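You operate a simulated robot arm through the tools that you are given. There is no shell and no other tool. Be economical: measure what you need, move in short steps, check, and stop when the job is done.

You are at the controls of a simulated two-armed robot. One attempt, no reset.

Task
Wipe up the spill on the teal table with the grey cloth and put it back.

It is judged by the outcome, as a careful person would: the job done as asked, and still so three seconds after it is handed in. It fails if anything else is knocked over, pushed out of place, dropped, spilled or broken. Flat cloth is picked up by pressing the open fingertips on it (5 to 10 N) and closing them slowly along it; thin cloth reads only 2 to 8 mm in the jaws.

Robot
Two 7-joint arms with two-finger parallel grippers on one trunk, on a base that drives. Base frame: it is fixed to the floor where the robot stands at the start and does not move with it; the origin is under the middle of the robot, x ahead of it, y to its left, z up. Readings come in m, degrees, newtons and seconds.
The left shoulder is at the start at [0.07, 0.188, 1.115], the right one opposite. Payload 3.91 kg a hand.
The TCP of each hand is the grasp point between the finger pads, 0.03 m short of the fingertips. In the tool frame z runs along the fingers and y along their closing line. Largest opening 0.11 m; finger width 0.02, thickness 0.01; the body of the gripper, 0.048 by 0.112 m, starts 0.055 m behind the TCP.
Orientation is told as [roll, pitch, yaw] about the base's x, y, z axes, in that order, counted from this pose: with the fingers straight down and closing along the base's y, the tool's x points along the base's -x, its y along +y and its z along -z.

Tools
- The arms move only by the tool drive_tool. It takes "left_motion", "right_motion" or both (then of equal length, played together; a hand with none holds still); each is a list of rows, each a list of 6 numbers: the shift along the base's x, y, z in units of 30 mm (1.0 is 30 mm), then the turn, a rotation vector about the base's x, y, z in units of 6 degrees (1.0 is 6 degrees). In form: [[tx, ty, tz, wx, wy, wz], ...]. A call has 1 to 10 rows; each row shifts and turns the commanded pose from where the row before left it. "left_gripper" and "right_gripper" are, for a hand that has rows, the gripper command, from -1 (shut) to 1 (fully open), values between in proportion, set as the call begins (left out, the last holds). A call with a number of a shift or a turn outside -1 to 1 is refused whole. Each row takes 0.2 s and may step no farther than 0.05 m and 8.6 degrees from the row before; otherwise, or with a gripper value out of range, the whole call is refused. Where a pose cannot be reached the arm comes as near as it can. A force on the tool above 40 N (or 10 N above the force at the start of the call, whichever is more), or a blocked arm, ends the call early, and 0.2 s more pass. Each finger travels about 0.072 m/s and halts on what it meets, pressing with about 38 N; the grip force reading is that of the motor and also rises with nothing between the fingers. The clock runs only during rows and for 0.2 s after the last one: add rows that do not move to give the fingers time. It gives the time, the measured TCP pose, the force on the tool (base axes), the opening and the grip force at its end, in the units of the frame above (readings bear some noise), with the torque about the TCP (base axes, N m) and any sound that the robot's microphone picked up.
- Cameras (640 x 400 px; columns grow to the right, rows downward): "scene" is now at [0.1347, 0.0177, 1.3374]; the picture's right is [0.22, -0.98, 0.00], its down [-0.61, -0.14, -0.78] and it looks along [0.76, 0.17, -0.63] (base axes); focal length 260 px, centre (320, 200). "left" rides on the left gripper at [0.072, -0.017, -0.103] in its tool frame; the picture's right is [0.23, 0.97, 0.00], its down [-0.76, 0.18, -0.62] and it looks along [-0.61, 0.14, 0.78] (tool axes); focal length 222 px, centre (320, 200). "right" rides on the right gripper at [0.072, 0.017, -0.103] in its tool frame; the picture's right is [-0.23, 0.97, 0.00], its down [-0.76, -0.18, -0.62] and it looks along [-0.61, -0.14, 0.78] (tool axes); focal length 222 px, centre (320, 200). There is no depth. A picture from a camera that has moved, and an enlarged one, comes with that camera's place and axes in the base frame and with its lens.
- camera(camera): a new picture of that camera. No time passes.
- lift_body(by): slides the trunk up (or, below 0, down) by that many m; the arms and the scene camera ride with it, the base frame stays. It gives what a move gives, with no picture.
- base_move(legs): drives the robot by 1 to 6 legs, each [ahead, turn to the left] in m and degrees, along the robot's own axes; the way and the turn of a leg run together, so that a leg with both is an arc; at most 1.5 m and 180 degrees a leg. The arms and the cameras ride along, it lands a little off, and it stops where it bumps. It gives what a move gives.
- turn_head(pan, tilt): turns the head with the scene camera to pan (to the left, within 86 degrees either way) and tilt (down, from -29 to 69), counted from straight ahead of the robot. It gives what a move gives.
- enlarge(camera, box): a new picture of the part [left, top, right, bottom] of that camera's present view, enlarged. No time passes.
- sign_off(): hands the job in; it is judged then, once.

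Work in short steps. Places have to be worked out from the pictures, the camera data and where the tool is seen: move nearer, look again, correct. Check each grasp and each placing, and mend what went wrong. You have 120 turns and 108 pictures in all, those below and enlarged ones among them. Open the grippers and draw the arms clear of the work before you hand the job in, unless the task says otherwise; then end with one line.

The tools are called after ">>>" by a JSON object that holds its "fn" and its "kwargs". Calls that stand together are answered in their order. drive_tool: Moves the arms, as the interface text tells. Its arguments: {"type":"object","properties":{"left_motion":{"type":"array","items":{"type":"array","items":{"type":"number"}}},"left_gripper":{"type":"number"},"right_motion":{"type":"array","items":{"type":"array","items":{"type":"number"}}},"right_gripper":{"type":"number"}},"required":[]} The other tools are called the same way: lift_body (by) slides the trunk up or down; base_move (legs) drives the base; turn_head (pan, tilt) turns the head that bears the scene camera; camera (camera) takes a picture; enlarge (camera, box) takes an enlarged picture of a part of a camera's view; sign_off () hands the job in.

At the start:

```text
time_s: 0.0
left_tcp_pos: [0.5392, 0.3362, 1.0887]
left_ee_rot: [0.1, 0.0, 0.1]
left_wrist_force: [0.0, 0.0, 0.5]
left_torque: [0.03, -0.01, -0.03]
left_width: 0.11
left_grip_force: 0.1
right_tcp_pos: [0.4437, -0.1092, 1.1698]
right_ee_rot: [0.0, 0.0, 0.1]
right_wrist_force: [-0.5, -0.3, -0.2]
right_torque: [-0.02, -0.02, 0.02]
right_width: 0.11
right_grip_force: 0.1
trunk travel left (down, up): [-0.625, 0.315]
robot x, y, heading: [0.0005, 0.0004, 0.2]
head pan, tilt: [12.6, 38.9]
```

scene: 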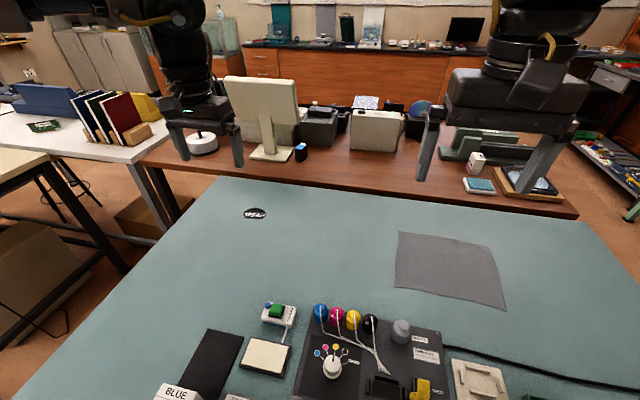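
right: 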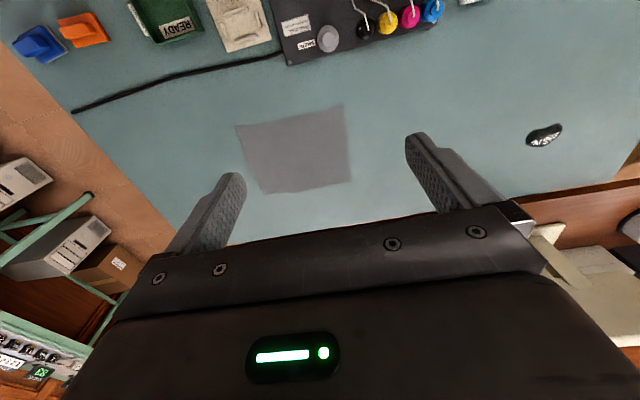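
left: 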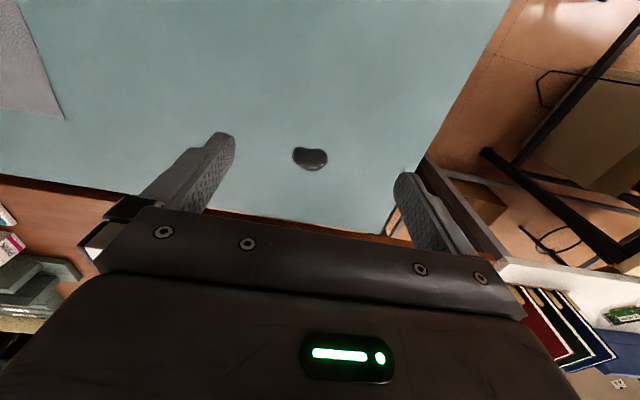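

The dark blob near (0.67, 0.35) may be the spill, with the table at z≈0.80. I'll enlarge it and the cloth to make sure and to record the cloth's place.

>>> {"fn": "enlarge", "kwargs": {"camera": "left", "box": [260, 120, 360, 190]}}

>>> {"fn": "enlarge", "kwargs": {"camera": "scene", "box": [360, 200, 560, 325]}}

>>> {"fn": "turn_head", "kwargs": {"pan": 0, "tilt": 60}}

>>> {"fn": "camera", "kwargs": {"camera": "scene"}}

```text
5.71 times, centred on (310, 155) of left
camera zoom: at [0.4658, 0.3181, 1.1929], right [-0.23, 0.97, 0.0], down [0.76, 0.18, 0.62], along [0.61, 0.14, -0.78], focal length 1269 px, centre (377, 457)
```

zoom: 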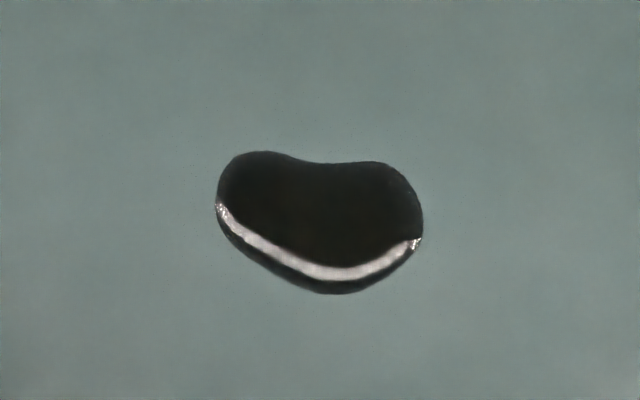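

```text
3.20 times, centred on (460, 262) of scene
camera zoom: at [0.1347, 0.0177, 1.3374], right [0.22, -0.98, 0.0], down [-0.61, -0.14, -0.78], along [0.76, 0.17, -0.63], focal length 832 px, centre (-128, 0)
```

zoom: 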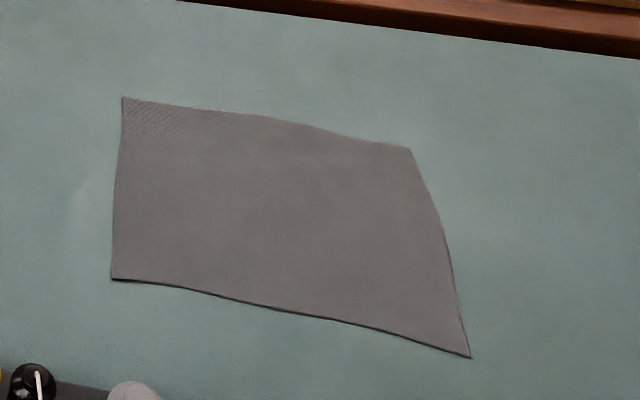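

```text
time_s: 0.8
left_tcp_pos: [0.5406, 0.3351, 1.0884]
left_ee_rot: [0.0, 0.0, 0.1]
left_wrist_force: [-0.3, 0.0, 0.5]
left_torque: [-0.02, 0.0, -0.03]
left_width: 0.1103
left_grip_force: 0.0
right_tcp_pos: [0.4434, -0.1082, 1.17]
right_ee_rot: [0.0, 0.0, 0.1]
right_wrist_force: [-0.2, 0.6, 0.0]
right_torque: [-0.02, 0.03, 0.0]
right_width: 0.11
right_grip_force: 0.1
trunk travel left (down, up): [-0.625, 0.315]
robot x, y, heading: [0.0027, -0.0032, 0.2]
head pan, tilt: [0.0, 60.0]
```

```text
102 pictures are left
camera scene: at [0.1177, -0.001, 1.3091], right [0.0, -1.0, 0.0], down [-0.87, 0.0, -0.5], along [0.5, 0.0, -0.87], focal length 260 px, centre (320, 200)
```

scene: 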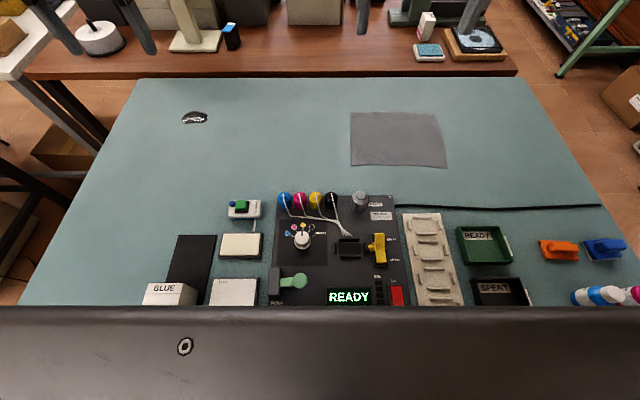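

It's a black puddle at about (0.67, 0.345), roughly 7 cm wide, with the table at z≈0.80. The cloth spans x 0.50–0.69 and y −0.32 to −0.08 (corners A(.69,-.08), B(.68,-.32), C(.50,-.31), D(.51,-.075)). I'll move the right hand aside and bring the left hand over the cloth's +y edge.

>>> {"fn": "drive_tool", "kwargs": {"left_motion": [[0.2, -1, 0, 0, 0, 0], [0.2, -1, 0, 0, 0, 0], [0.2, -1, 0, 0, 0, 0], [0.2, -1, 0, 0, 0, 0], [0.2, -1, 0, 0, 0, 0], [0.2, -1, -0.4, 0, 0, 0], [0.2, -1, -0.4, 0, 0, 0], [0.2, -1, -0.4, 0, 0, 0], [0.2, -1, -0.4, 0, 0, 0], [0.2, -1, -0.4, 0, 0, 0]], "right_motion": [[0, -1, 0, 0, 0, 0], [0, -1, 0, 0, 0, 0], [0, -1, 0, 0, 0, 0], [0, -1, 0, 0, 0, 0], [0, -1, 0, 0, 0, 0], [0, -1, 0, 0, 0, 0], [0, -1, 0, 0, 0, 0], [0, -1, 0, 0, 0, 0], [0, -1, 0, 0, 0, 0], [0, -1, 0, 0, 0, 0]], "left_gripper": 0}}

>>> {"fn": "drive_tool", "kwargs": {"left_motion": [[0, -1, -1, 0, 0, 0], [0, -1, -1, 0, 0, 0], [0, -1, -1, 0, 0, 0], [0, -1, -1, 0, 0, 0], [0, -1, 0, 0, 0, 0]]}}

>>> {"fn": "camera", "kwargs": {"camera": "left"}}

>>> {"fn": "camera", "kwargs": {"camera": "scene"}}

```text
time_s: 3.0
left_tcp_pos: [0.599, 0.0318, 1.0279]
left_ee_rot: [0.1, 0.0, 0.1]
left_wrist_force: [0.5, -0.8, 0.2]
left_torque: [0.07, 0.02, 0.02]
left_width: 0.0549
left_grip_force: 0.0
right_tcp_pos: [0.346, -0.2368, 1.0903]
right_ee_rot: [0.2, -0.1, 0.0]
right_wrist_force: [-0.1, -0.1, 0.2]
right_torque: [0.03, 0.01, 0.0]
right_width: 0.1099
right_grip_force: 0.0
right hand out of reach, approached as far as the arm can: row 2, 3, 4, 5, 6, 7, 8, 9, 10
trunk travel left (down, up): [-0.625, 0.315]
robot x, y, heading: [0.0008, 0.0038, 0.0]
head pan, tilt: [0.0, 60.0]
```

```text
time_s: 4.2
left_tcp_pos: [0.5768, -0.0848, 0.914]
left_ee_rot: [0.0, 0.0, 0.3]
left_wrist_force: [0.0, 0.8, -0.3]
left_torque: [-0.01, 0.01, -0.01]
left_width: 0.055
left_grip_force: 0.0
left hand out of reach, approached as far as the arm can: row 4, 5
right_tcp_pos: [0.3448, -0.2338, 1.0915]
right_ee_rot: [0.0, -0.1, -0.1]
right_wrist_force: [-0.6, -0.1, 0.0]
right_torque: [0.0, 0.02, 0.01]
right_width: 0.11
right_grip_force: 0.1
trunk travel left (down, up): [-0.625, 0.315]
robot x, y, heading: [0.0013, 0.0007, -0.0]
head pan, tilt: [0.0, 60.0]
```

```text
101 pictures are left
camera left: at [0.5027, -0.1028, 1.0184], right [-0.23, 0.97, 0.0], down [0.76, 0.18, 0.62], along [0.61, 0.14, -0.78], focal length 222 px, centre (320, 200)
```

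left: 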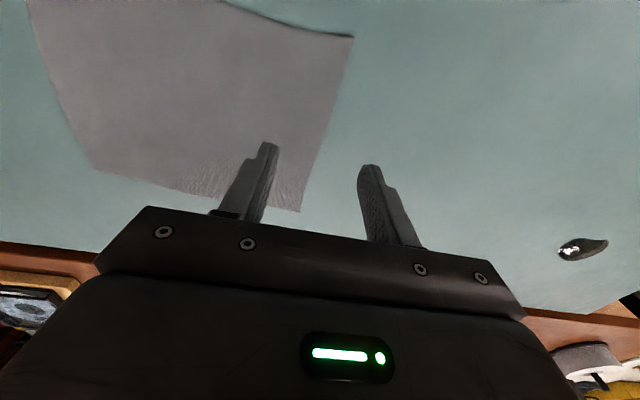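

```text
100 pictures are left
camera scene: at [0.1172, -0.0011, 1.3091], right [0.0, -1.0, 0.0], down [-0.87, 0.0, -0.5], along [0.5, 0.0, -0.87], focal length 260 px, centre (320, 200)
```

scene: 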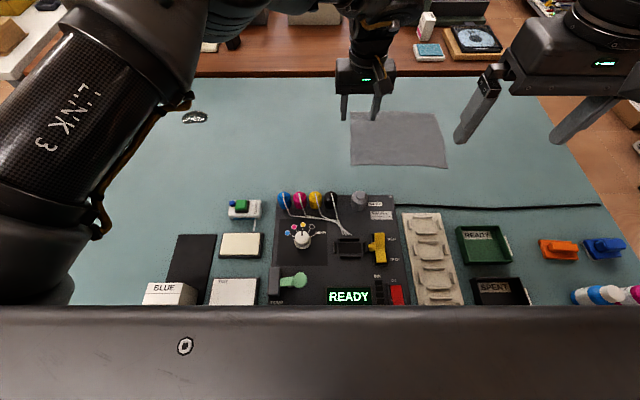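

The left arm hits a limit when reaching across the body, and the right arm folded oddly. I'll turn the base 20° to the right so the cloth sits in front of the left arm, after raising the hand a little.

>>> {"fn": "drive_tool", "kwargs": {"left_motion": [[0, 0.6, 1, 0, 0, 0], [0, 0.6, 1, 0, 0, 0]]}}

>>> {"fn": "base_move", "kwargs": {"legs": [[0, -22]]}}

>>> {"fn": "camera", "kwargs": {"camera": "scene"}}

```text
time_s: 4.8
left_tcp_pos: [0.5767, -0.0487, 0.9748]
left_ee_rot: [0.0, 0.0, 0.0]
left_wrist_force: [-0.7, 0.3, -0.2]
left_torque: [-0.01, 0.02, 0.01]
left_width: 0.0549
left_grip_force: 0.0
right_tcp_pos: [0.3451, -0.234, 1.0911]
right_ee_rot: [0.0, -0.1, -0.1]
right_wrist_force: [-0.2, -0.4, 0.0]
right_torque: [-0.05, -0.01, -0.01]
right_width: 0.11
right_grip_force: 0.1
trunk travel left (down, up): [-0.625, 0.315]
robot x, y, heading: [-0.0038, 0.0038, 0.2]
head pan, tilt: [0.0, 60.0]
```

```text
time_s: 6.4
left_tcp_pos: [0.5163, -0.2594, 0.9741]
left_ee_rot: [-0.1, 0.0, -21.8]
left_wrist_force: [-0.6, 0.2, -0.6]
left_torque: [0.0, -0.01, -0.01]
left_width: 0.055
left_grip_force: 0.1
right_tcp_pos: [0.2332, -0.346, 1.0911]
right_ee_rot: [0.0, -0.1, -22.1]
right_wrist_force: [-0.4, 0.1, 0.5]
right_torque: [-0.02, 0.01, -0.02]
right_width: 0.1097
right_grip_force: 0.1
trunk travel left (down, up): [-0.625, 0.315]
robot x, y, heading: [-0.0017, -0.0011, -21.7]
head pan, tilt: [0.0, 60.0]
```

```text
99 pictures are left
camera scene: at [0.1091, -0.0448, 1.309], right [-0.37, -0.93, 0.0], down [-0.8, 0.32, -0.5], along [0.46, -0.19, -0.87], focal length 260 px, centre (320, 200)
```

scene: 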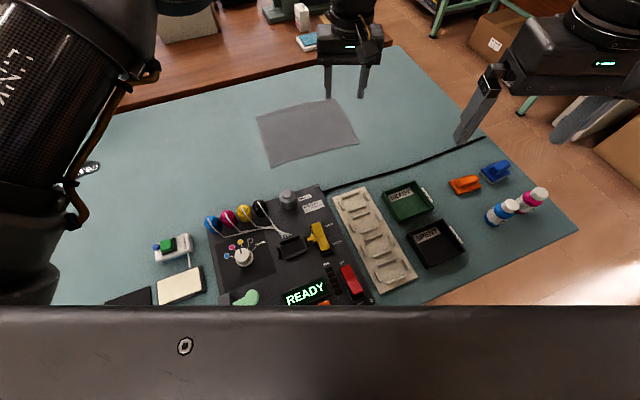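

The turn was clean. I'll bring the left hand over the cloth's +y edge (0.60, −0.115), squared to the edge, with the jaws part open.

>>> {"fn": "drive_tool", "kwargs": {"left_motion": [[0.56, 0.97, 0, 0, 0, 0.73], [0.56, 0.97, 0, 0, 0, 0.73], [0.56, 0.97, -0.5, 0, 0, 0.73], [0.56, 0.97, -0.8, 0, 0, 0.73], [0.56, 0.97, -0.8, 0, 0, 0.73]], "left_gripper": -0.2}}

>>> {"fn": "camera", "kwargs": {"camera": "left"}}

>>> {"fn": "camera", "kwargs": {"camera": "scene"}}

```text
time_s: 7.6
left_tcp_pos: [0.6049, -0.1156, 0.9126]
left_ee_rot: [0.0, 0.1, 0.2]
left_wrist_force: [0.1, 0.4, -1.0]
left_torque: [-0.01, 0.04, 0.0]
left_width: 0.0441
left_grip_force: 0.0
left hand out of reach, approached as far as the arm can: row 5
right_tcp_pos: [0.2354, -0.3451, 1.0913]
right_ee_rot: [0.0, -0.1, -22.0]
right_wrist_force: [0.1, 0.3, 0.3]
right_torque: [-0.01, 0.02, 0.0]
right_width: 0.11
right_grip_force: 0.0
trunk travel left (down, up): [-0.625, 0.315]
robot x, y, heading: [0.001, 0.0041, -21.5]
head pan, tilt: [0.0, 60.0]
```

```text
98 pictures are left
camera left: at [0.532, -0.1324, 1.0162], right [-0.23, 0.97, 0.0], down [0.76, 0.18, 0.62], along [0.6, 0.14, -0.78], focal length 222 px, centre (320, 200)
```

left: 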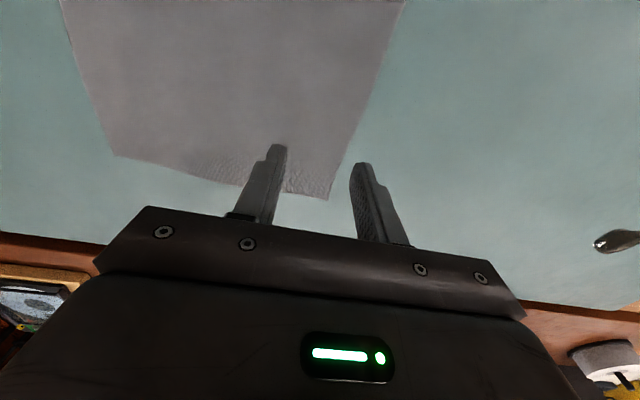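

```text
97 pictures are left
camera scene: at [0.1103, -0.0437, 1.309], right [-0.37, -0.93, 0.0], down [-0.8, 0.32, -0.5], along [0.46, -0.19, -0.87], focal length 260 px, centre (320, 200)
```

scene: 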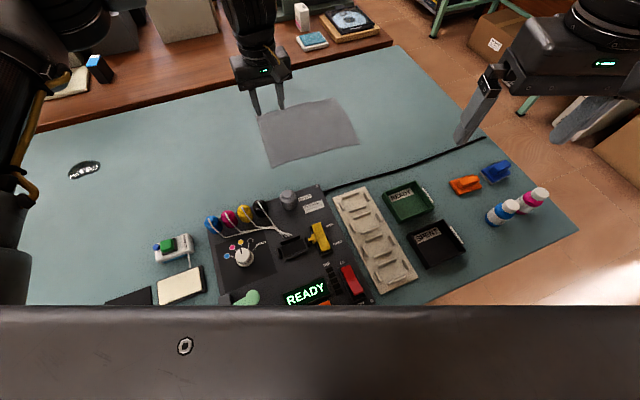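

The report says "out of reach" around z 0.91, possibly a local limit. I'll test going straight down from here.

>>> {"fn": "drive_tool", "kwargs": {"left_motion": [[0, 0, -0.5, 0, 0, 0], [0, 0, -0.5, 0, 0, 0]]}}

```text
time_s: 8.2
left_tcp_pos: [0.6045, -0.1149, 0.8824]
left_ee_rot: [-0.1, 0.1, 0.2]
left_wrist_force: [-0.4, 0.2, -0.1]
left_torque: [0.0, 0.02, -0.01]
left_width: 0.0437
left_grip_force: 0.1
right_tcp_pos: [0.2332, -0.3459, 1.0913]
right_ee_rot: [-0.1, -0.2, -22.0]
right_wrist_force: [-0.6, -0.7, 0.0]
right_torque: [0.02, -0.01, 0.0]
right_width: 0.11
right_grip_force: 0.1
trunk travel left (down, up): [-0.625, 0.315]
robot x, y, heading: [0.0053, 0.0005, -21.7]
head pan, tilt: [0.0, 60.0]
```

That works. The cloth's edge lies at y≈−0.08, so I'll shift to y=−0.13 to have both tips on the cloth, then lower toward contact at TCP z≈0.83.

>>> {"fn": "drive_tool", "kwargs": {"left_motion": [[0, -0.5, -0.5, 0, 0, 0], [0, 0, -0.5, 0, 0, 0], [0, 0, -0.3, 0, 0, 0]]}}

>>> {"fn": "camera", "kwargs": {"camera": "left"}}

```text
time_s: 9.0
left_tcp_pos: [0.6059, -0.1309, 0.8422]
left_ee_rot: [0.0, 0.2, 0.1]
left_wrist_force: [-0.1, -0.5, 0.7]
left_torque: [0.0, 0.0, 0.02]
left_width: 0.0439
left_grip_force: 0.0
right_tcp_pos: [0.2344, -0.346, 1.0914]
right_ee_rot: [0.1, -0.1, -21.9]
right_wrist_force: [0.0, -0.2, 0.1]
right_torque: [0.03, 0.01, -0.02]
right_width: 0.11
right_grip_force: 0.0
trunk travel left (down, up): [-0.625, 0.315]
robot x, y, heading: [0.0033, 0.0033, -21.9]
head pan, tilt: [0.0, 60.0]
```

```text
96 pictures are left
camera left: at [0.5319, -0.1485, 0.9466], right [-0.23, 0.97, 0.0], down [0.76, 0.18, 0.62], along [0.61, 0.14, -0.78], focal length 222 px, centre (320, 200)
```

left: 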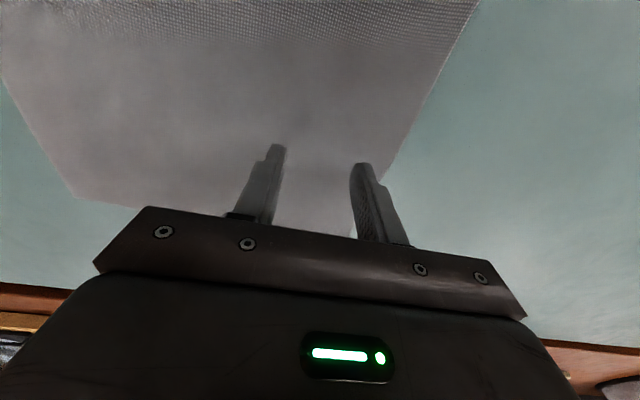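

Both tips are over the cloth just inside the edge. I'll lower in small steps until I read 5–10 N.

>>> {"fn": "drive_tool", "kwargs": {"left_motion": [[0, 0, -0.15, 0, 0, 0], [0, 0, -0.15, 0, 0, 0]]}}

```text
time_s: 9.6
left_tcp_pos: [0.6053, -0.1314, 0.833]
left_ee_rot: [-0.1, 0.0, 0.0]
left_wrist_force: [-0.1, -0.2, 0.4]
left_torque: [0.0, -0.01, 0.01]
left_width: 0.044
left_grip_force: 0.0
right_tcp_pos: [0.233, -0.3464, 1.0914]
right_ee_rot: [0.1, -0.1, -22.0]
right_wrist_force: [0.1, -1.1, 0.6]
right_torque: [0.01, 0.01, 0.0]
right_width: 0.1101
right_grip_force: 0.1
trunk travel left (down, up): [-0.625, 0.315]
robot x, y, heading: [0.0039, 0.0041, -21.8]
head pan, tilt: [0.0, 60.0]
```

No contact yet, so lower a bit more.

>>> {"fn": "drive_tool", "kwargs": {"left_motion": [[0, 0, -0.07, 0, 0, 0], [0, 0, -0.07, 0, 0, 0]]}}

```text
time_s: 10.2
left_tcp_pos: [0.6036, -0.13, 0.8291]
left_ee_rot: [-0.1, -0.1, 0.2]
left_wrist_force: [1.9, 1.1, 12.3]
left_torque: [0.21, -0.02, -0.04]
left_width: 0.0441
left_grip_force: 0.0
right_tcp_pos: [0.232, -0.3449, 1.0921]
right_ee_rot: [0.1, -0.1, -22.0]
right_wrist_force: [-0.4, -0.5, -0.1]
right_torque: [0.0, 0.02, 0.0]
right_width: 0.11
right_grip_force: 0.0
trunk travel left (down, up): [-0.625, 0.315]
robot x, y, heading: [0.0006, 0.0019, -22.0]
head pan, tilt: [0.0, 60.0]
```

12 N is slightly high, so I'll ease up 0.6 mm and close slowly.

>>> {"fn": "drive_tool", "kwargs": {"left_motion": [[0, 0, -0.0, 0, 0, 0]], "left_gripper": -0.35}}

>>> {"fn": "drive_tool", "kwargs": {"left_motion": [[0, 0, 0.02, 0, 0, 0]], "left_gripper": -0.5}}

>>> {"fn": "drive_tool", "kwargs": {"left_motion": [[0, 0, 0, 0, 0, 0]], "left_gripper": -0.65}}

>>> {"fn": "drive_tool", "kwargs": {"left_motion": [[0, 0, 0, 0, 0, 0]], "left_gripper": -0.8}}

>>> {"fn": "drive_tool", "kwargs": {"left_motion": [[0, 0, 0, 0, 0, 0], [0, 0, 0, 0, 0, 0]], "left_gripper": -1}}

>>> {"fn": "camera", "kwargs": {"camera": "left"}}

```text
time_s: 10.6
left_tcp_pos: [0.6056, -0.132, 0.8301]
left_ee_rot: [0.0, -0.2, 0.1]
left_wrist_force: [2.6, -1.4, 15.2]
left_torque: [0.15, 0.01, -0.03]
left_width: 0.0349
left_grip_force: 0.1
right_tcp_pos: [0.232, -0.346, 1.0908]
right_ee_rot: [0.0, -0.1, -22.0]
right_wrist_force: [0.6, 0.1, -1.2]
right_torque: [0.0, 0.02, -0.04]
right_width: 0.11
right_grip_force: 0.1
trunk travel left (down, up): [-0.625, 0.315]
robot x, y, heading: [0.0012, -0.0015, -21.8]
head pan, tilt: [0.0, 60.0]
```

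```text
time_s: 11.0
left_tcp_pos: [0.6022, -0.1311, 0.831]
left_ee_rot: [0.0, 0.0, 0.2]
left_wrist_force: [0.0, 0.2, 13.6]
left_torque: [0.01, 0.01, 0.04]
left_width: 0.0263
left_grip_force: 0.0
right_tcp_pos: [0.2328, -0.346, 1.0925]
right_ee_rot: [0.0, -0.2, -21.9]
right_wrist_force: [-0.6, 0.8, -0.7]
right_torque: [0.0, 0.04, -0.01]
right_width: 0.1101
right_grip_force: 0.1
trunk travel left (down, up): [-0.625, 0.315]
robot x, y, heading: [-0.0012, -0.0005, -21.9]
head pan, tilt: [0.0, 60.0]
```

```text
time_s: 11.4
left_tcp_pos: [0.6046, -0.1304, 0.8311]
left_ee_rot: [0.0, 0.0, 0.0]
left_wrist_force: [-0.5, 0.9, 15.0]
left_torque: [0.01, 0.02, -0.01]
left_width: 0.0178
left_grip_force: 0.1
right_tcp_pos: [0.2317, -0.3452, 1.0924]
right_ee_rot: [-0.1, -0.2, -22.0]
right_wrist_force: [0.8, -0.3, 0.2]
right_torque: [0.03, -0.02, 0.01]
right_width: 0.1102
right_grip_force: 0.0
trunk travel left (down, up): [-0.625, 0.315]
robot x, y, heading: [-0.0007, 0.0083, -21.7]
head pan, tilt: [0.0, 60.0]
```

```text
time_s: 11.8
left_tcp_pos: [0.6034, -0.1309, 0.8314]
left_ee_rot: [0.0, -0.1, 0.1]
left_wrist_force: [0.5, 0.3, 14.6]
left_torque: [0.01, 0.01, -0.04]
left_width: 0.0096
left_grip_force: 0.1
right_tcp_pos: [0.2312, -0.3454, 1.0907]
right_ee_rot: [0.0, -0.2, -22.0]
right_wrist_force: [0.0, 0.4, -0.6]
right_torque: [0.02, -0.01, -0.02]
right_width: 0.1102
right_grip_force: 0.0
trunk travel left (down, up): [-0.625, 0.315]
robot x, y, heading: [0.0013, -0.0039, -21.9]
head pan, tilt: [0.0, 60.0]
```

```text
time_s: 12.4
left_tcp_pos: [0.6046, -0.1314, 0.8309]
left_ee_rot: [0.1, -0.1, 0.2]
left_wrist_force: [-0.9, 0.4, 15.1]
left_torque: [0.0, 0.04, 0.0]
left_width: 0.0017
left_grip_force: 37.8
right_tcp_pos: [0.2327, -0.3448, 1.0927]
right_ee_rot: [0.0, -0.2, -22.0]
right_wrist_force: [0.2, 0.5, 0.2]
right_torque: [-0.04, 0.0, -0.01]
right_width: 0.11
right_grip_force: 0.1
trunk travel left (down, up): [-0.625, 0.315]
robot x, y, heading: [-0.0001, -0.0038, -21.7]
head pan, tilt: [0.0, 60.0]
```

```text
95 pictures are left
camera left: at [0.5307, -0.148, 0.9351], right [-0.23, 0.97, 0.0], down [0.76, 0.18, 0.62], along [0.61, 0.14, -0.78], focal length 222 px, centre (320, 200)
```

left: 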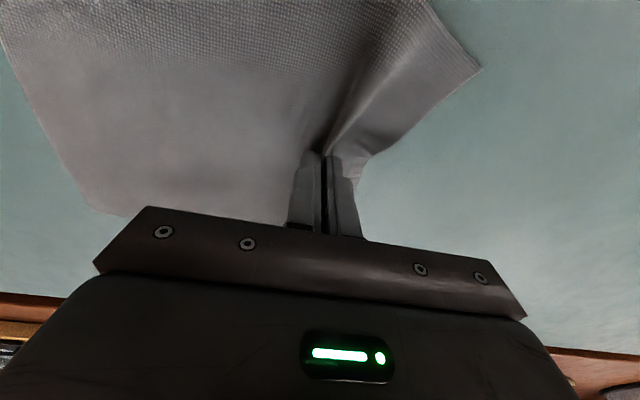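

A fold has formed, though the width is only 1.7 mm. I'll test it by lifting 5 cm.

>>> {"fn": "drive_tool", "kwargs": {"left_motion": [[0, 0, 0.5, 0, 0, 0], [0, 0, 0.6, 0, 0, 0], [0, 0, 0.6, 0, 0, 0]]}}

>>> {"fn": "camera", "kwargs": {"camera": "left"}}

>>> {"fn": "camera", "kwargs": {"camera": "scene"}}

```text
time_s: 13.2
left_tcp_pos: [0.6037, -0.1311, 0.8807]
left_ee_rot: [0.0, 0.1, 0.0]
left_wrist_force: [0.4, 0.1, 0.4]
left_torque: [0.05, -0.01, 0.02]
left_width: 0.0017
left_grip_force: 37.6
right_tcp_pos: [0.2349, -0.3457, 1.091]
right_ee_rot: [0.0, -0.1, -22.0]
right_wrist_force: [-0.6, -0.1, 0.1]
right_torque: [0.02, -0.01, -0.02]
right_width: 0.1102
right_grip_force: 0.1
trunk travel left (down, up): [-0.625, 0.315]
robot x, y, heading: [-0.0003, -0.0002, -21.8]
head pan, tilt: [0.0, 60.0]
```

```text
94 pictures are left
camera left: at [0.5319, -0.1475, 0.9841], right [-0.23, 0.97, 0.0], down [0.76, 0.18, 0.62], along [0.61, 0.14, -0.78], focal length 222 px, centre (320, 200)
```

left: 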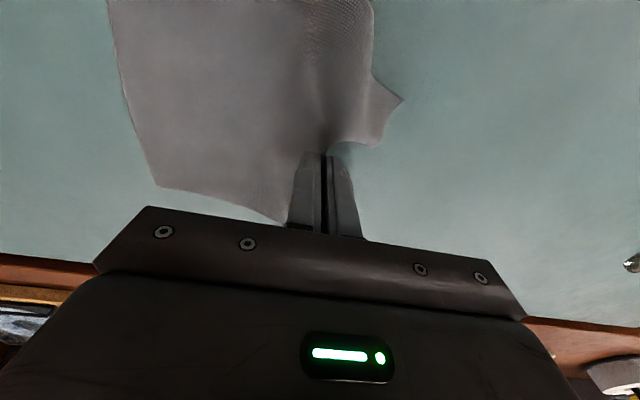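

```text
93 pictures are left
camera scene: at [0.1092, -0.0448, 1.3089], right [-0.37, -0.93, 0.0], down [-0.8, 0.32, -0.5], along [0.46, -0.19, -0.87], focal length 260 px, centre (320, 200)
```

scene: 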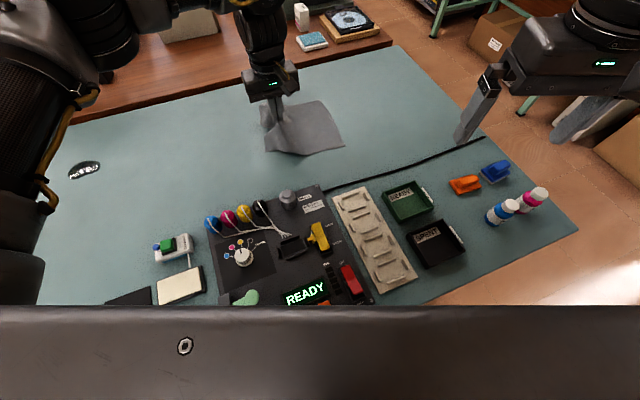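

The cloth is held and lifts well. I'll raise it a bit more, turn the base back, and take the cloth towards the spill.

>>> {"fn": "drive_tool", "kwargs": {"left_motion": [[0, 0, 0.9, 0, 0, 0], [0, 0, 0.9, 0, 0, 0], [0, 0, 0, 0, 0, 0]]}}

>>> {"fn": "base_move", "kwargs": {"legs": [[0, 26]]}}

>>> {"fn": "camera", "kwargs": {"camera": "scene"}}

```text
time_s: 14.0
left_tcp_pos: [0.6059, -0.1304, 0.9356]
left_ee_rot: [0.0, 0.1, 0.2]
left_wrist_force: [1.1, 1.0, 0.5]
left_torque: [0.02, 0.02, -0.02]
left_width: 0.002
left_grip_force: 38.2
right_tcp_pos: [0.2336, -0.3466, 1.0911]
right_ee_rot: [-0.1, -0.1, -22.1]
right_wrist_force: [-0.3, 0.2, -0.3]
right_torque: [0.0, -0.01, 0.02]
right_width: 0.1099
right_grip_force: 0.1
trunk travel left (down, up): [-0.625, 0.315]
robot x, y, heading: [0.0044, 0.0017, -21.9]
head pan, tilt: [0.0, 60.0]
```

```text
time_s: 15.7
left_tcp_pos: [0.6011, 0.1454, 0.9352]
left_ee_rot: [-0.1, 0.0, 25.8]
left_wrist_force: [-0.3, 0.4, 0.1]
left_torque: [-0.04, -0.01, -0.02]
left_width: 0.0022
left_grip_force: 37.5
right_tcp_pos: [0.3607, -0.2104, 1.0909]
right_ee_rot: [-0.1, -0.1, 3.8]
right_wrist_force: [0.3, 0.4, 0.0]
right_torque: [0.0, 0.01, 0.01]
right_width: 0.1103
right_grip_force: 0.1
trunk travel left (down, up): [-0.625, 0.315]
robot x, y, heading: [-0.0013, -0.002, 3.6]
head pan, tilt: [0.0, 60.0]
```

```text
92 pictures are left
camera scene: at [0.1175, 0.0068, 1.309], right [0.07, -1.0, 0.0], down [-0.86, -0.06, -0.5], along [0.5, 0.03, -0.87], focal length 260 px, centre (320, 200)
```

scene: 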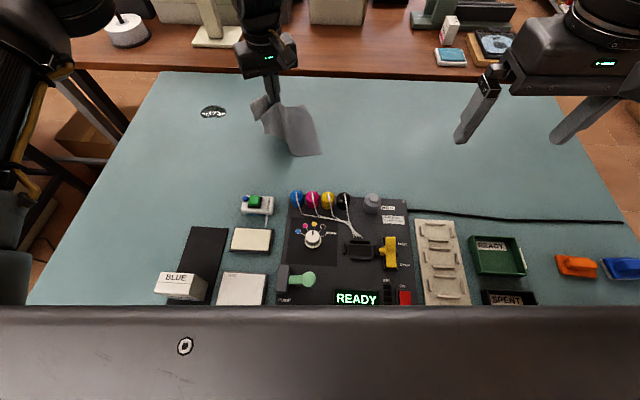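

The cloth hangs from the left hand. I'll move it over the near −y side of the spill (0.665, 0.31) while turning the yaw back to 0.

>>> {"fn": "drive_tool", "kwargs": {"left_motion": [[0.35, 0.9, 0, 0, 0, -0.7], [0.35, 0.9, 0, 0, 0, -0.7], [0.35, 0.9, 0, 0, 0, -0.7], [0.35, 0.9, -0.3, 0, 0, -0.7], [0.35, 0.9, -0.7, 0, 0, -0.7], [0.35, 0.9, -0.8, 0, 0, -0.7]]}}

>>> {"fn": "camera", "kwargs": {"camera": "scene"}}

>>> {"fn": "camera", "kwargs": {"camera": "left"}}

```text
time_s: 17.1
left_tcp_pos: [0.6661, 0.308, 0.8791]
left_ee_rot: [0.0, 0.1, 0.6]
left_wrist_force: [0.4, 0.1, -0.3]
left_torque: [-0.01, 0.02, 0.07]
left_width: 0.0018
left_grip_force: 38.3
right_tcp_pos: [0.362, -0.2093, 1.0911]
right_ee_rot: [0.0, 0.0, 3.8]
right_wrist_force: [0.9, -0.2, 0.2]
right_torque: [0.0, 0.03, -0.01]
right_width: 0.1102
right_grip_force: 0.1
trunk travel left (down, up): [-0.625, 0.315]
robot x, y, heading: [-0.0032, 0.0033, 3.7]
head pan, tilt: [0.0, 60.0]
```

```text
91 pictures are left
camera scene: at [0.1185, 0.0072, 1.309], right [0.07, -1.0, 0.0], down [-0.86, -0.06, -0.5], along [0.5, 0.03, -0.87], focal length 260 px, centre (320, 200)
```

scene: 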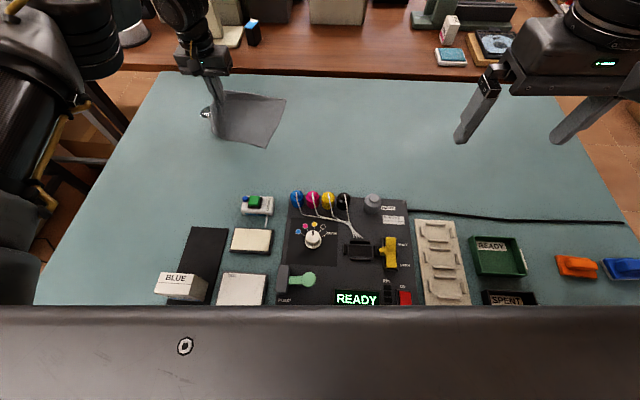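

```text
90 pictures are left
camera left: at [0.5926, 0.2901, 0.9836], right [-0.24, 0.97, 0.0], down [0.76, 0.19, 0.62], along [0.6, 0.15, -0.78], focal length 222 px, centre (320, 200)
```

left: 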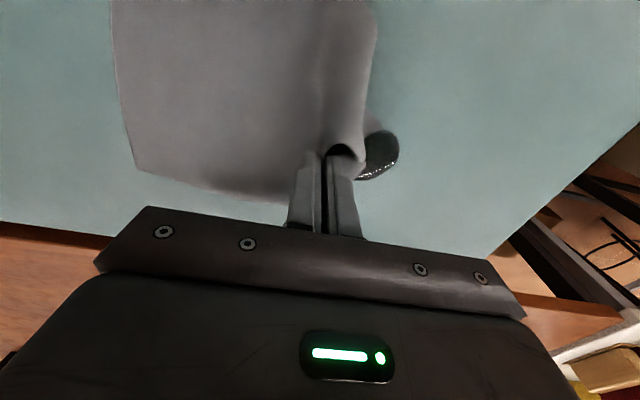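

The cloth trails flat toward −y, right next to the spill. I'll lower it to the table and check the contact force.

>>> {"fn": "drive_tool", "kwargs": {"left_motion": [[0, 0, -0.7, 0, 0, 0], [0, 0, -0.6, 0, 0, 0], [0, 0, -0.27, 0, 0, 0]]}}

```text
time_s: 17.9
left_tcp_pos: [0.664, 0.3077, 0.8322]
left_ee_rot: [0.0, 0.0, 0.7]
left_wrist_force: [0.6, 0.3, 1.5]
left_torque: [0.03, 0.02, 0.05]
left_width: 0.0018
left_grip_force: 37.8
right_tcp_pos: [0.3601, -0.2104, 1.0915]
right_ee_rot: [-0.1, -0.1, 3.8]
right_wrist_force: [-0.3, 0.5, 0.3]
right_torque: [0.01, -0.01, -0.01]
right_width: 0.11
right_grip_force: 0.2
trunk travel left (down, up): [-0.625, 0.315]
robot x, y, heading: [0.0004, 0.001, 4.0]
head pan, tilt: [0.0, 60.0]
```

Light contact. I'll press about 1.5 mm more and sweep toward +y through the spill, then back at a different x.

>>> {"fn": "drive_tool", "kwargs": {"left_motion": [[0, 0, -0.06, 0, 0, 0], [0, 0.5, 0, 0, 0, 0], [0, 0.5, 0, 0, 0, 0], [0, 0.5, 0, 0, 0, 0], [0, 0.5, 0, 0, 0, 0], [0, 0.5, 0, 0, 0, 0], [0, 0.5, 0, 0, 0, 0]]}}

>>> {"fn": "camera", "kwargs": {"camera": "left"}}

>>> {"fn": "camera", "kwargs": {"camera": "scene"}}

```text
time_s: 19.5
left_tcp_pos: [0.6628, 0.3981, 0.8332]
left_ee_rot: [0.1, -0.1, 0.7]
left_wrist_force: [0.0, -2.4, 6.1]
left_torque: [-0.12, 0.0, 0.03]
left_width: 0.0017
left_grip_force: 38.1
right_tcp_pos: [0.3598, -0.2112, 1.0925]
right_ee_rot: [-0.1, -0.1, 3.8]
right_wrist_force: [1.1, -0.3, 0.0]
right_torque: [0.0, 0.01, 0.03]
right_width: 0.1099
right_grip_force: 0.1
trunk travel left (down, up): [-0.625, 0.315]
robot x, y, heading: [-0.0003, -0.004, 3.7]
head pan, tilt: [0.0, 60.0]
```

```text
89 pictures are left
camera left: at [0.5908, 0.3795, 0.9369], right [-0.24, 0.97, 0.0], down [0.76, 0.19, 0.62], along [0.61, 0.15, -0.78], focal length 222 px, centre (320, 200)
```

left: 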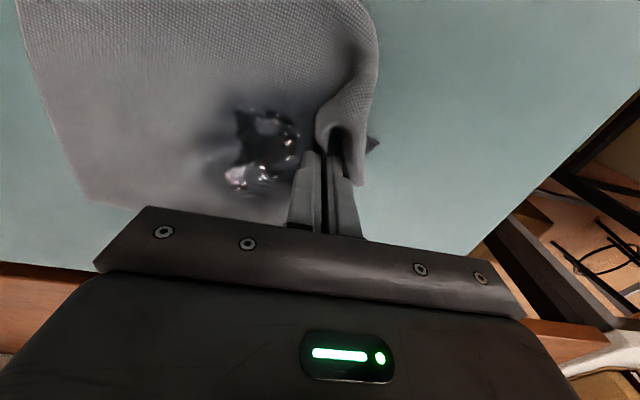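

```text
88 pictures are left
camera scene: at [0.1165, 0.0063, 1.3091], right [0.07, -1.0, 0.0], down [-0.86, -0.06, -0.5], along [0.5, 0.03, -0.87], focal length 260 px, centre (320, 200)
```

scene: 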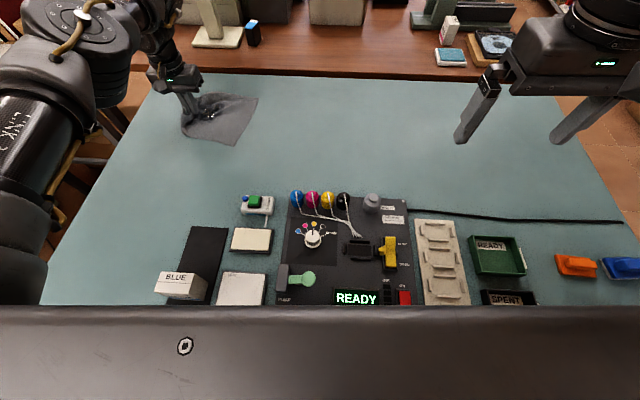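

The cloth now covers the spill, which is still poking through it at about (0.665, 0.357). I'll rub back and forth with light pressure over x 0.645–0.69.

>>> {"fn": "drive_tool", "kwargs": {"left_motion": [[0.3, -0.6, 0, 0, 0, 0], [0.3, -0.6, 0, 0, 0, 0], [0, -0.6, 0, 0, 0, 0], [0, -0.6, 0, 0, 0, 0], [0, -0.6, 0, 0, 0, 0], [-0.3, 0.6, 0, 0, 0, 0], [-0.3, 0.6, 0, 0, 0, 0], [-0.3, 0.6, 0, 0, 0, 0], [0, 0.6, 0, 0, 0, 0], [0, 0.6, 0, 0, 0, 0]]}}

>>> {"fn": "drive_tool", "kwargs": {"left_motion": [[0, -0.6, 0, 0, 0, 0], [0, -0.6, 0, 0, 0, 0], [0, -0.6, 0, 0, 0, 0], [0, -0.6, 0, 0, 0, 0], [0.2, 0.6, 0, 0, 0, 0], [0.2, 0.6, 0, 0, 0, 0], [0.2, 0.6, 0, 0, 0, 0], [0, 0.6, 0, 0, 0, 0], [0, 0.6, 0, 0, 0, 0]]}}

>>> {"fn": "camera", "kwargs": {"camera": "left"}}

```text
time_s: 21.7
left_tcp_pos: [0.6544, 0.3969, 0.8317]
left_ee_rot: [0.1, 0.0, 0.7]
left_wrist_force: [1.1, -3.7, 9.8]
left_torque: [-0.1, -0.02, 0.01]
left_width: 0.0018
left_grip_force: 37.8
right_tcp_pos: [0.3592, -0.2105, 1.0903]
right_ee_rot: [0.0, -0.1, 3.8]
right_wrist_force: [0.2, -0.4, 0.3]
right_torque: [0.03, 0.01, -0.01]
right_width: 0.1099
right_grip_force: 0.1
trunk travel left (down, up): [-0.625, 0.315]
robot x, y, heading: [0.0014, -0.0041, 3.8]
head pan, tilt: [0.0, 60.0]
```

```text
time_s: 23.7
left_tcp_pos: [0.673, 0.4137, 0.8325]
left_ee_rot: [0.0, 0.1, 0.7]
left_wrist_force: [0.6, -3.4, 8.8]
left_torque: [-0.11, -0.02, 0.03]
left_width: 0.0019
left_grip_force: 38.0
right_tcp_pos: [0.3594, -0.2107, 1.0927]
right_ee_rot: [-0.1, -0.1, 3.9]
right_wrist_force: [0.0, -0.5, -0.6]
right_torque: [0.01, 0.01, 0.0]
right_width: 0.11
right_grip_force: 0.0
trunk travel left (down, up): [-0.625, 0.315]
robot x, y, heading: [0.0012, -0.0023, 3.9]
head pan, tilt: [0.0, 60.0]
```

```text
87 pictures are left
camera left: at [0.6002, 0.3966, 0.9367], right [-0.24, 0.97, 0.0], down [0.76, 0.19, 0.62], along [0.61, 0.15, -0.78], focal length 222 px, centre (320, 200)
```

left: 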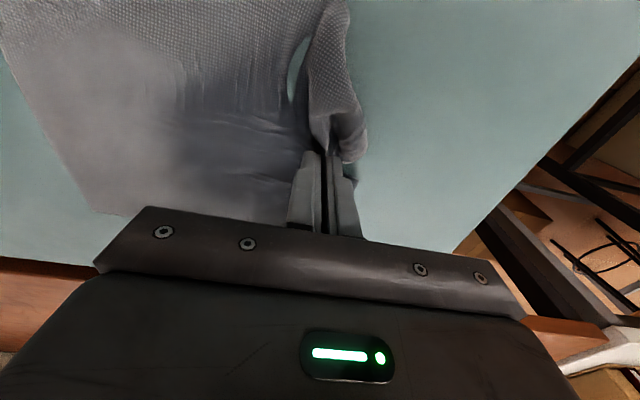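

The liquid no longer pokes through, and a dark stain has spread in the cloth. One more set of strokes, then I'll lift to check the table.

>>> {"fn": "drive_tool", "kwargs": {"left_motion": [[0.2, -0.7, 0, 0, 0, 0], [0.2, -0.7, 0, 0, 0, 0], [0.2, -0.7, 0, 0, 0, 0], [0, -0.7, 0, 0, 0, 0], [0, -0.7, 0, 0, 0, 0], [-0.3, 0.7, 0, 0, 0, 0], [-0.3, 0.7, 0, 0, 0, 0], [-0.3, 0.7, 0, 0, 0, 0], [0, 0.7, 0, 0, 0, 0]]}}

>>> {"fn": "drive_tool", "kwargs": {"left_motion": [[0, 0, 0.7, 0, 0, 0], [0, 0, 0.7, 0, 0, 0], [0, -0.5, 0.8, 0, 0, 0], [0, -0.5, 0.8, 0, 0, 0], [0, -0.5, 0.5, 0, 0, 0], [0, -0.8, 0, 0, 0, 0], [0, -1, 0, 0, 0, 0], [0, -1, 0, 0, 0, 0], [0, -1, 0, 0, 0, 0], [0, -1, 0, 0, 0, 0]]}}

>>> {"fn": "camera", "kwargs": {"camera": "left"}}

>>> {"fn": "camera", "kwargs": {"camera": "scene"}}

```text
time_s: 25.7
left_tcp_pos: [0.6604, 0.391, 0.8319]
left_ee_rot: [0.0, 0.1, 0.6]
left_wrist_force: [-0.1, -2.1, 6.2]
left_torque: [-0.07, -0.01, 0.01]
left_width: 0.0018
left_grip_force: 37.7
left hand out of reach, approached as far as the arm can: row 3
right_tcp_pos: [0.3611, -0.2112, 1.0913]
right_ee_rot: [0.0, -0.1, 3.8]
right_wrist_force: [-0.6, -0.5, -0.3]
right_torque: [-0.02, 0.0, -0.02]
right_width: 0.11
right_grip_force: 0.0
trunk travel left (down, up): [-0.625, 0.315]
robot x, y, heading: [0.0016, 0.0015, 3.6]
head pan, tilt: [0.0, 60.0]
```

```text
time_s: 27.9
left_tcp_pos: [0.6613, 0.2006, 0.937]
left_ee_rot: [0.1, 0.0, 0.7]
left_wrist_force: [0.3, -0.4, -0.3]
left_torque: [0.03, 0.0, 0.05]
left_width: 0.002
left_grip_force: 38.3
right_tcp_pos: [0.3607, -0.2125, 1.0923]
right_ee_rot: [0.0, -0.1, 3.7]
right_wrist_force: [-0.4, 0.6, 0.0]
right_torque: [-0.01, 0.04, -0.01]
right_width: 0.1098
right_grip_force: 0.1
trunk travel left (down, up): [-0.625, 0.315]
robot x, y, heading: [-0.0003, 0.0008, 4.2]
head pan, tilt: [0.0, 60.0]
```

```text
86 pictures are left
camera left: at [0.5886, 0.1815, 1.0406], right [-0.24, 0.97, 0.0], down [0.76, 0.19, 0.62], along [0.6, 0.15, -0.78], focal length 222 px, centre (320, 200)
```

left: 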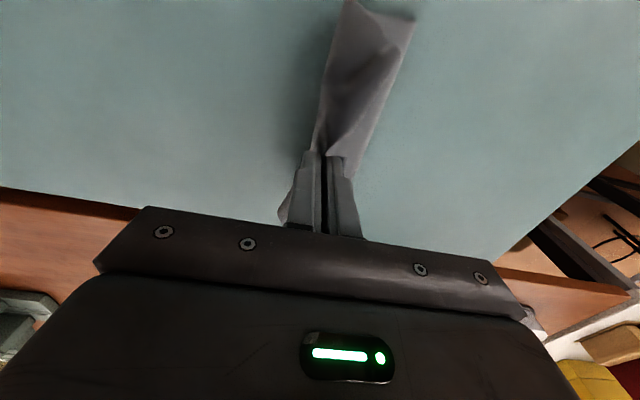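

```text
85 pictures are left
camera scene: at [0.1175, 0.005, 1.309], right [0.07, -1.0, 0.0], down [-0.86, -0.06, -0.5], along [0.5, 0.04, -0.87], focal length 260 px, centre (320, 200)
```

scene: 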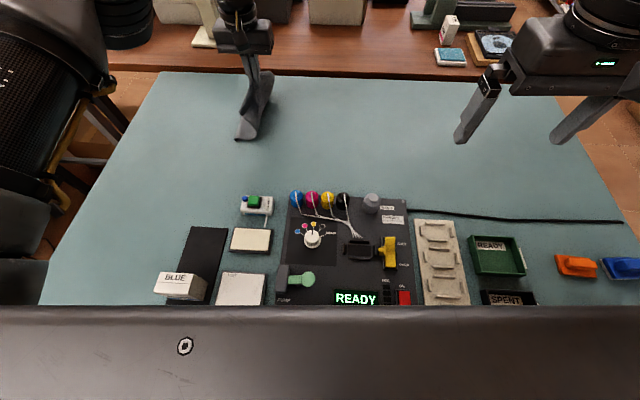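

The table looks clean. I'll enlarge the spill area to confirm.

>>> {"fn": "enlarge", "kwargs": {"camera": "scene", "box": [130, 75, 310, 190]}}

>>> {"fn": "enlarge", "kwargs": {"camera": "left", "box": [350, 0, 640, 260]}}

```text
3.48 times, centred on (220, 132) of scene
camera zoom: at [0.1175, 0.005, 1.309], right [0.07, -1.0, 0.0], down [-0.86, -0.06, -0.5], along [0.5, 0.04, -0.87], focal length 904 px, centre (668, 435)
```

zoom: 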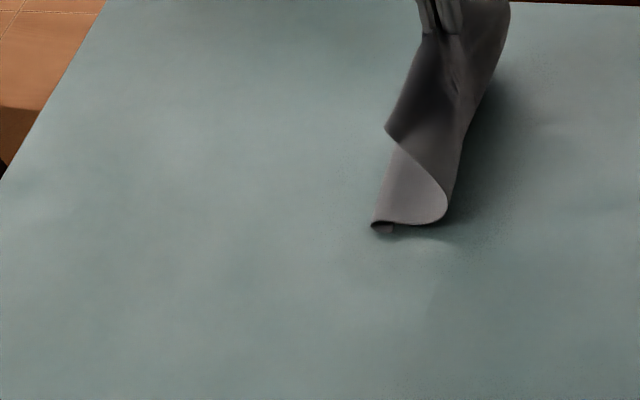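

```text
1.54 times, centred on (495, 130) of left
camera zoom: at [0.5886, 0.1815, 1.0406], right [-0.24, 0.97, 0.0], down [0.76, 0.19, 0.62], along [0.6, 0.15, -0.78], focal length 342 px, centre (51, 308)
```

zoom: 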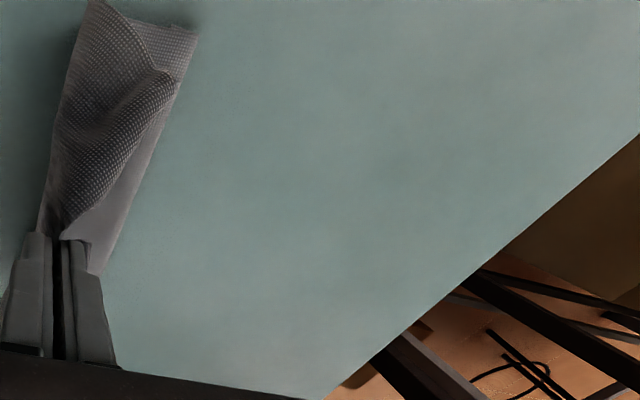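

The spill is gone. Next I'll put the cloth back: raise it so it hangs free, then turn right to bring it over its original place.

>>> {"fn": "drive_tool", "kwargs": {"left_motion": [[0, 0, 1, 0, 0, 0], [0, 0, 1, 0, 0, 0], [-0.5, 0, 1, 0, 0, 0], [-0.5, 0, 0.9, 0, 0, 0], [-0.5, 0, 0, 0, 0, 0]]}}

>>> {"fn": "base_move", "kwargs": {"legs": [[0, -35]]}}

>>> {"fn": "camera", "kwargs": {"camera": "scene"}}

>>> {"fn": "camera", "kwargs": {"camera": "left"}}

```text
time_s: 29.1
left_tcp_pos: [0.618, 0.2016, 1.0538]
left_ee_rot: [0.1, 0.1, 0.6]
left_wrist_force: [0.2, -0.8, 0.1]
left_torque: [0.01, 0.01, 0.01]
left_width: 0.0018
left_grip_force: 37.8
right_tcp_pos: [0.3623, -0.2086, 1.0914]
right_ee_rot: [-0.1, -0.1, 3.8]
right_wrist_force: [0.3, 0.7, 0.5]
right_torque: [-0.01, -0.01, 0.02]
right_width: 0.1101
right_grip_force: 0.1
trunk travel left (down, up): [-0.625, 0.315]
robot x, y, heading: [0.0028, 0.0011, 3.6]
head pan, tilt: [0.0, 60.0]
```

```text
time_s: 31.2
left_tcp_pos: [0.6218, -0.1855, 1.0541]
left_ee_rot: [-0.1, 0.0, -34.0]
left_wrist_force: [-0.3, -0.1, -0.2]
left_torque: [-0.01, 0.0, 0.04]
left_width: 0.0018
left_grip_force: 37.8
right_tcp_pos: [0.1765, -0.3783, 1.0917]
right_ee_rot: [0.0, -0.1, -31.0]
right_wrist_force: [-0.5, 0.3, 0.1]
right_torque: [-0.01, -0.03, -0.01]
right_width: 0.11
right_grip_force: 0.1
trunk travel left (down, up): [-0.625, 0.315]
robot x, y, heading: [-0.0005, 0.0019, -30.7]
head pan, tilt: [0.0, 60.0]
```

```text
82 pictures are left
camera scene: at [0.1012, -0.0611, 1.309], right [-0.51, -0.86, 0.0], down [-0.74, 0.44, -0.5], along [0.43, -0.26, -0.87], focal length 260 px, centre (320, 200)
```

scene: 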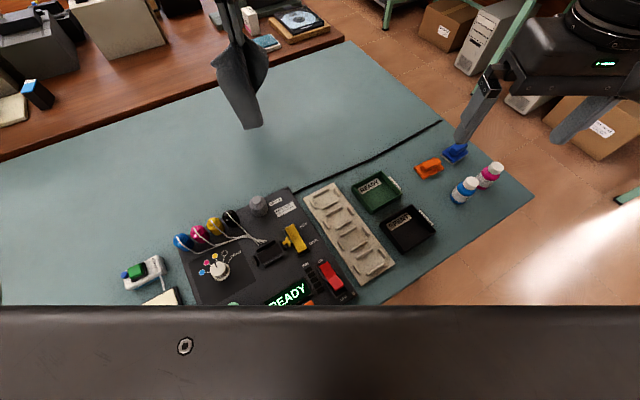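

```text
81 pictures are left
camera left: at [0.5512, -0.1599, 1.1575], right [0.36, 0.93, 0.0], down [0.73, -0.28, 0.62], along [0.58, -0.22, -0.78], focal length 222 px, centre (320, 200)
```

left: 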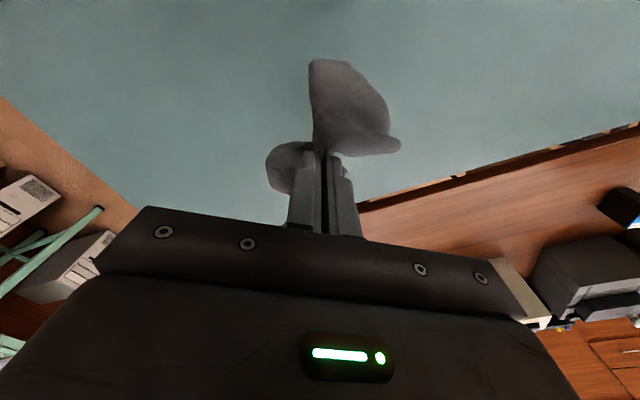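

The cloth hangs folded. I'll carry it further to −y (y≈−0.38) with yaw back to 0, then lower it and draw it toward +y so it trails flat, as it did on the way to the spill.

>>> {"fn": "drive_tool", "kwargs": {"left_motion": [[-0.07, -0.75, 0, 0, 0, 0.7], [-0.07, -0.75, 0, 0, 0, 0.7], [-0.07, -0.75, 0, 0, 0, 0.7], [-0.07, -0.75, 0, 0, 0, 0.7], [-0.07, -0.75, 0, 0, 0, 0.7], [-0.07, -0.75, 0, 0, 0, 0.7], [-0.07, -0.75, 0, 0, 0, 0.7], [-0.07, -0.75, 0, 0, 0, 0.7]]}}

>>> {"fn": "camera", "kwargs": {"camera": "scene"}}

```text
time_s: 33.0
left_tcp_pos: [0.5479, -0.3205, 1.0366]
left_ee_rot: [-0.1, 0.0, -0.4]
left_wrist_force: [-0.2, -0.5, -0.3]
left_torque: [-0.02, 0.01, -0.04]
left_width: 0.0018
left_grip_force: 37.8
left hand out of reach, approached as far as the arm can: row 4, 5, 6, 7, 8
right_tcp_pos: [0.1758, -0.3788, 1.092]
right_ee_rot: [-0.1, -0.1, -31.0]
right_wrist_force: [0.4, -0.2, -0.5]
right_torque: [-0.01, 0.01, -0.01]
right_width: 0.11
right_grip_force: 0.1
trunk travel left (down, up): [-0.625, 0.315]
robot x, y, heading: [0.001, -0.0012, -30.6]
head pan, tilt: [0.0, 60.0]
```

```text
80 pictures are left
camera scene: at [0.1013, -0.0615, 1.309], right [-0.51, -0.86, 0.0], down [-0.74, 0.44, -0.5], along [0.43, -0.26, -0.87], focal length 260 px, centre (320, 200)
```

scene: 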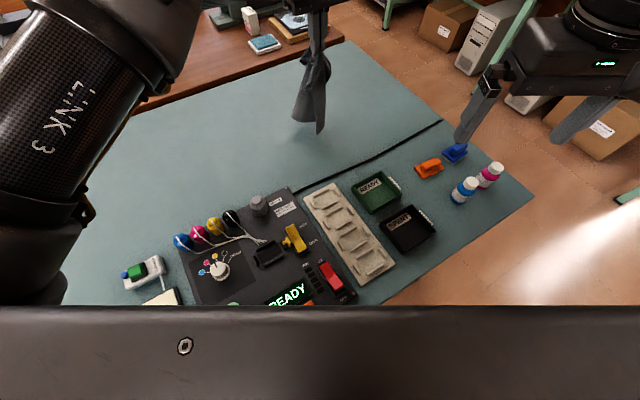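

The hand reached y≈−0.32, where the free end should touch down. I'll lower while drawing toward (0.604, −0.14) so the cloth trails out flat.

>>> {"fn": "drive_tool", "kwargs": {"left_motion": [[0.1, 0, -1, 0, 0, 0], [0.2, 0.2, -1, 0, 0, 0], [0.3, 0.6, -0.8, 0, 0, 0], [0.3, 0.6, -0.8, 0, 0, 0], [0.3, 0.7, -0.8, 0, 0, 0], [0.3, 0.8, -0.7, 0, 0, 0]]}}

>>> {"fn": "camera", "kwargs": {"camera": "scene"}}

>>> {"fn": "camera", "kwargs": {"camera": "left"}}

```text
time_s: 34.4
left_tcp_pos: [0.5963, -0.2345, 0.8823]
left_ee_rot: [0.1, 0.3, -0.6]
left_wrist_force: [-0.1, -0.1, 0.2]
left_torque: [0.0, 0.02, -0.04]
left_width: 0.0019
left_grip_force: 38.2
left hand out of reach, approached as far as the arm can: row 6
right_tcp_pos: [0.1764, -0.3778, 1.0919]
right_ee_rot: [-0.1, 0.1, -31.0]
right_wrist_force: [1.0, -0.2, -0.3]
right_torque: [0.0, 0.0, 0.01]
right_width: 0.1101
right_grip_force: 0.0
trunk travel left (down, up): [-0.625, 0.315]
robot x, y, heading: [-0.0025, -0.004, -30.8]
head pan, tilt: [0.0, 60.0]
```

```text
79 pictures are left
camera scene: at [0.1027, -0.0597, 1.309], right [-0.51, -0.86, 0.0], down [-0.74, 0.44, -0.5], along [0.43, -0.26, -0.87], focal length 260 px, centre (320, 200)
```

scene: 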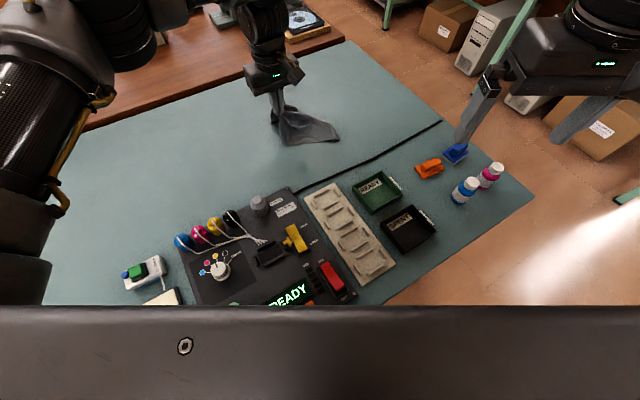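

```text
78 pictures are left
camera left: at [0.5233, -0.2508, 0.9863], right [-0.22, 0.98, 0.0], down [0.77, 0.17, 0.62], along [0.61, 0.14, -0.78], focal length 222 px, centre (320, 200)
```

left: 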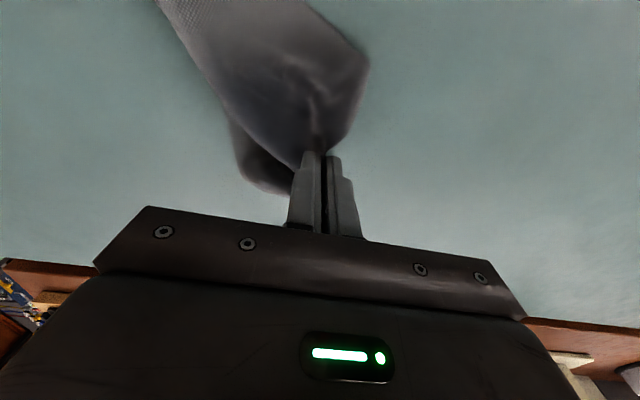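

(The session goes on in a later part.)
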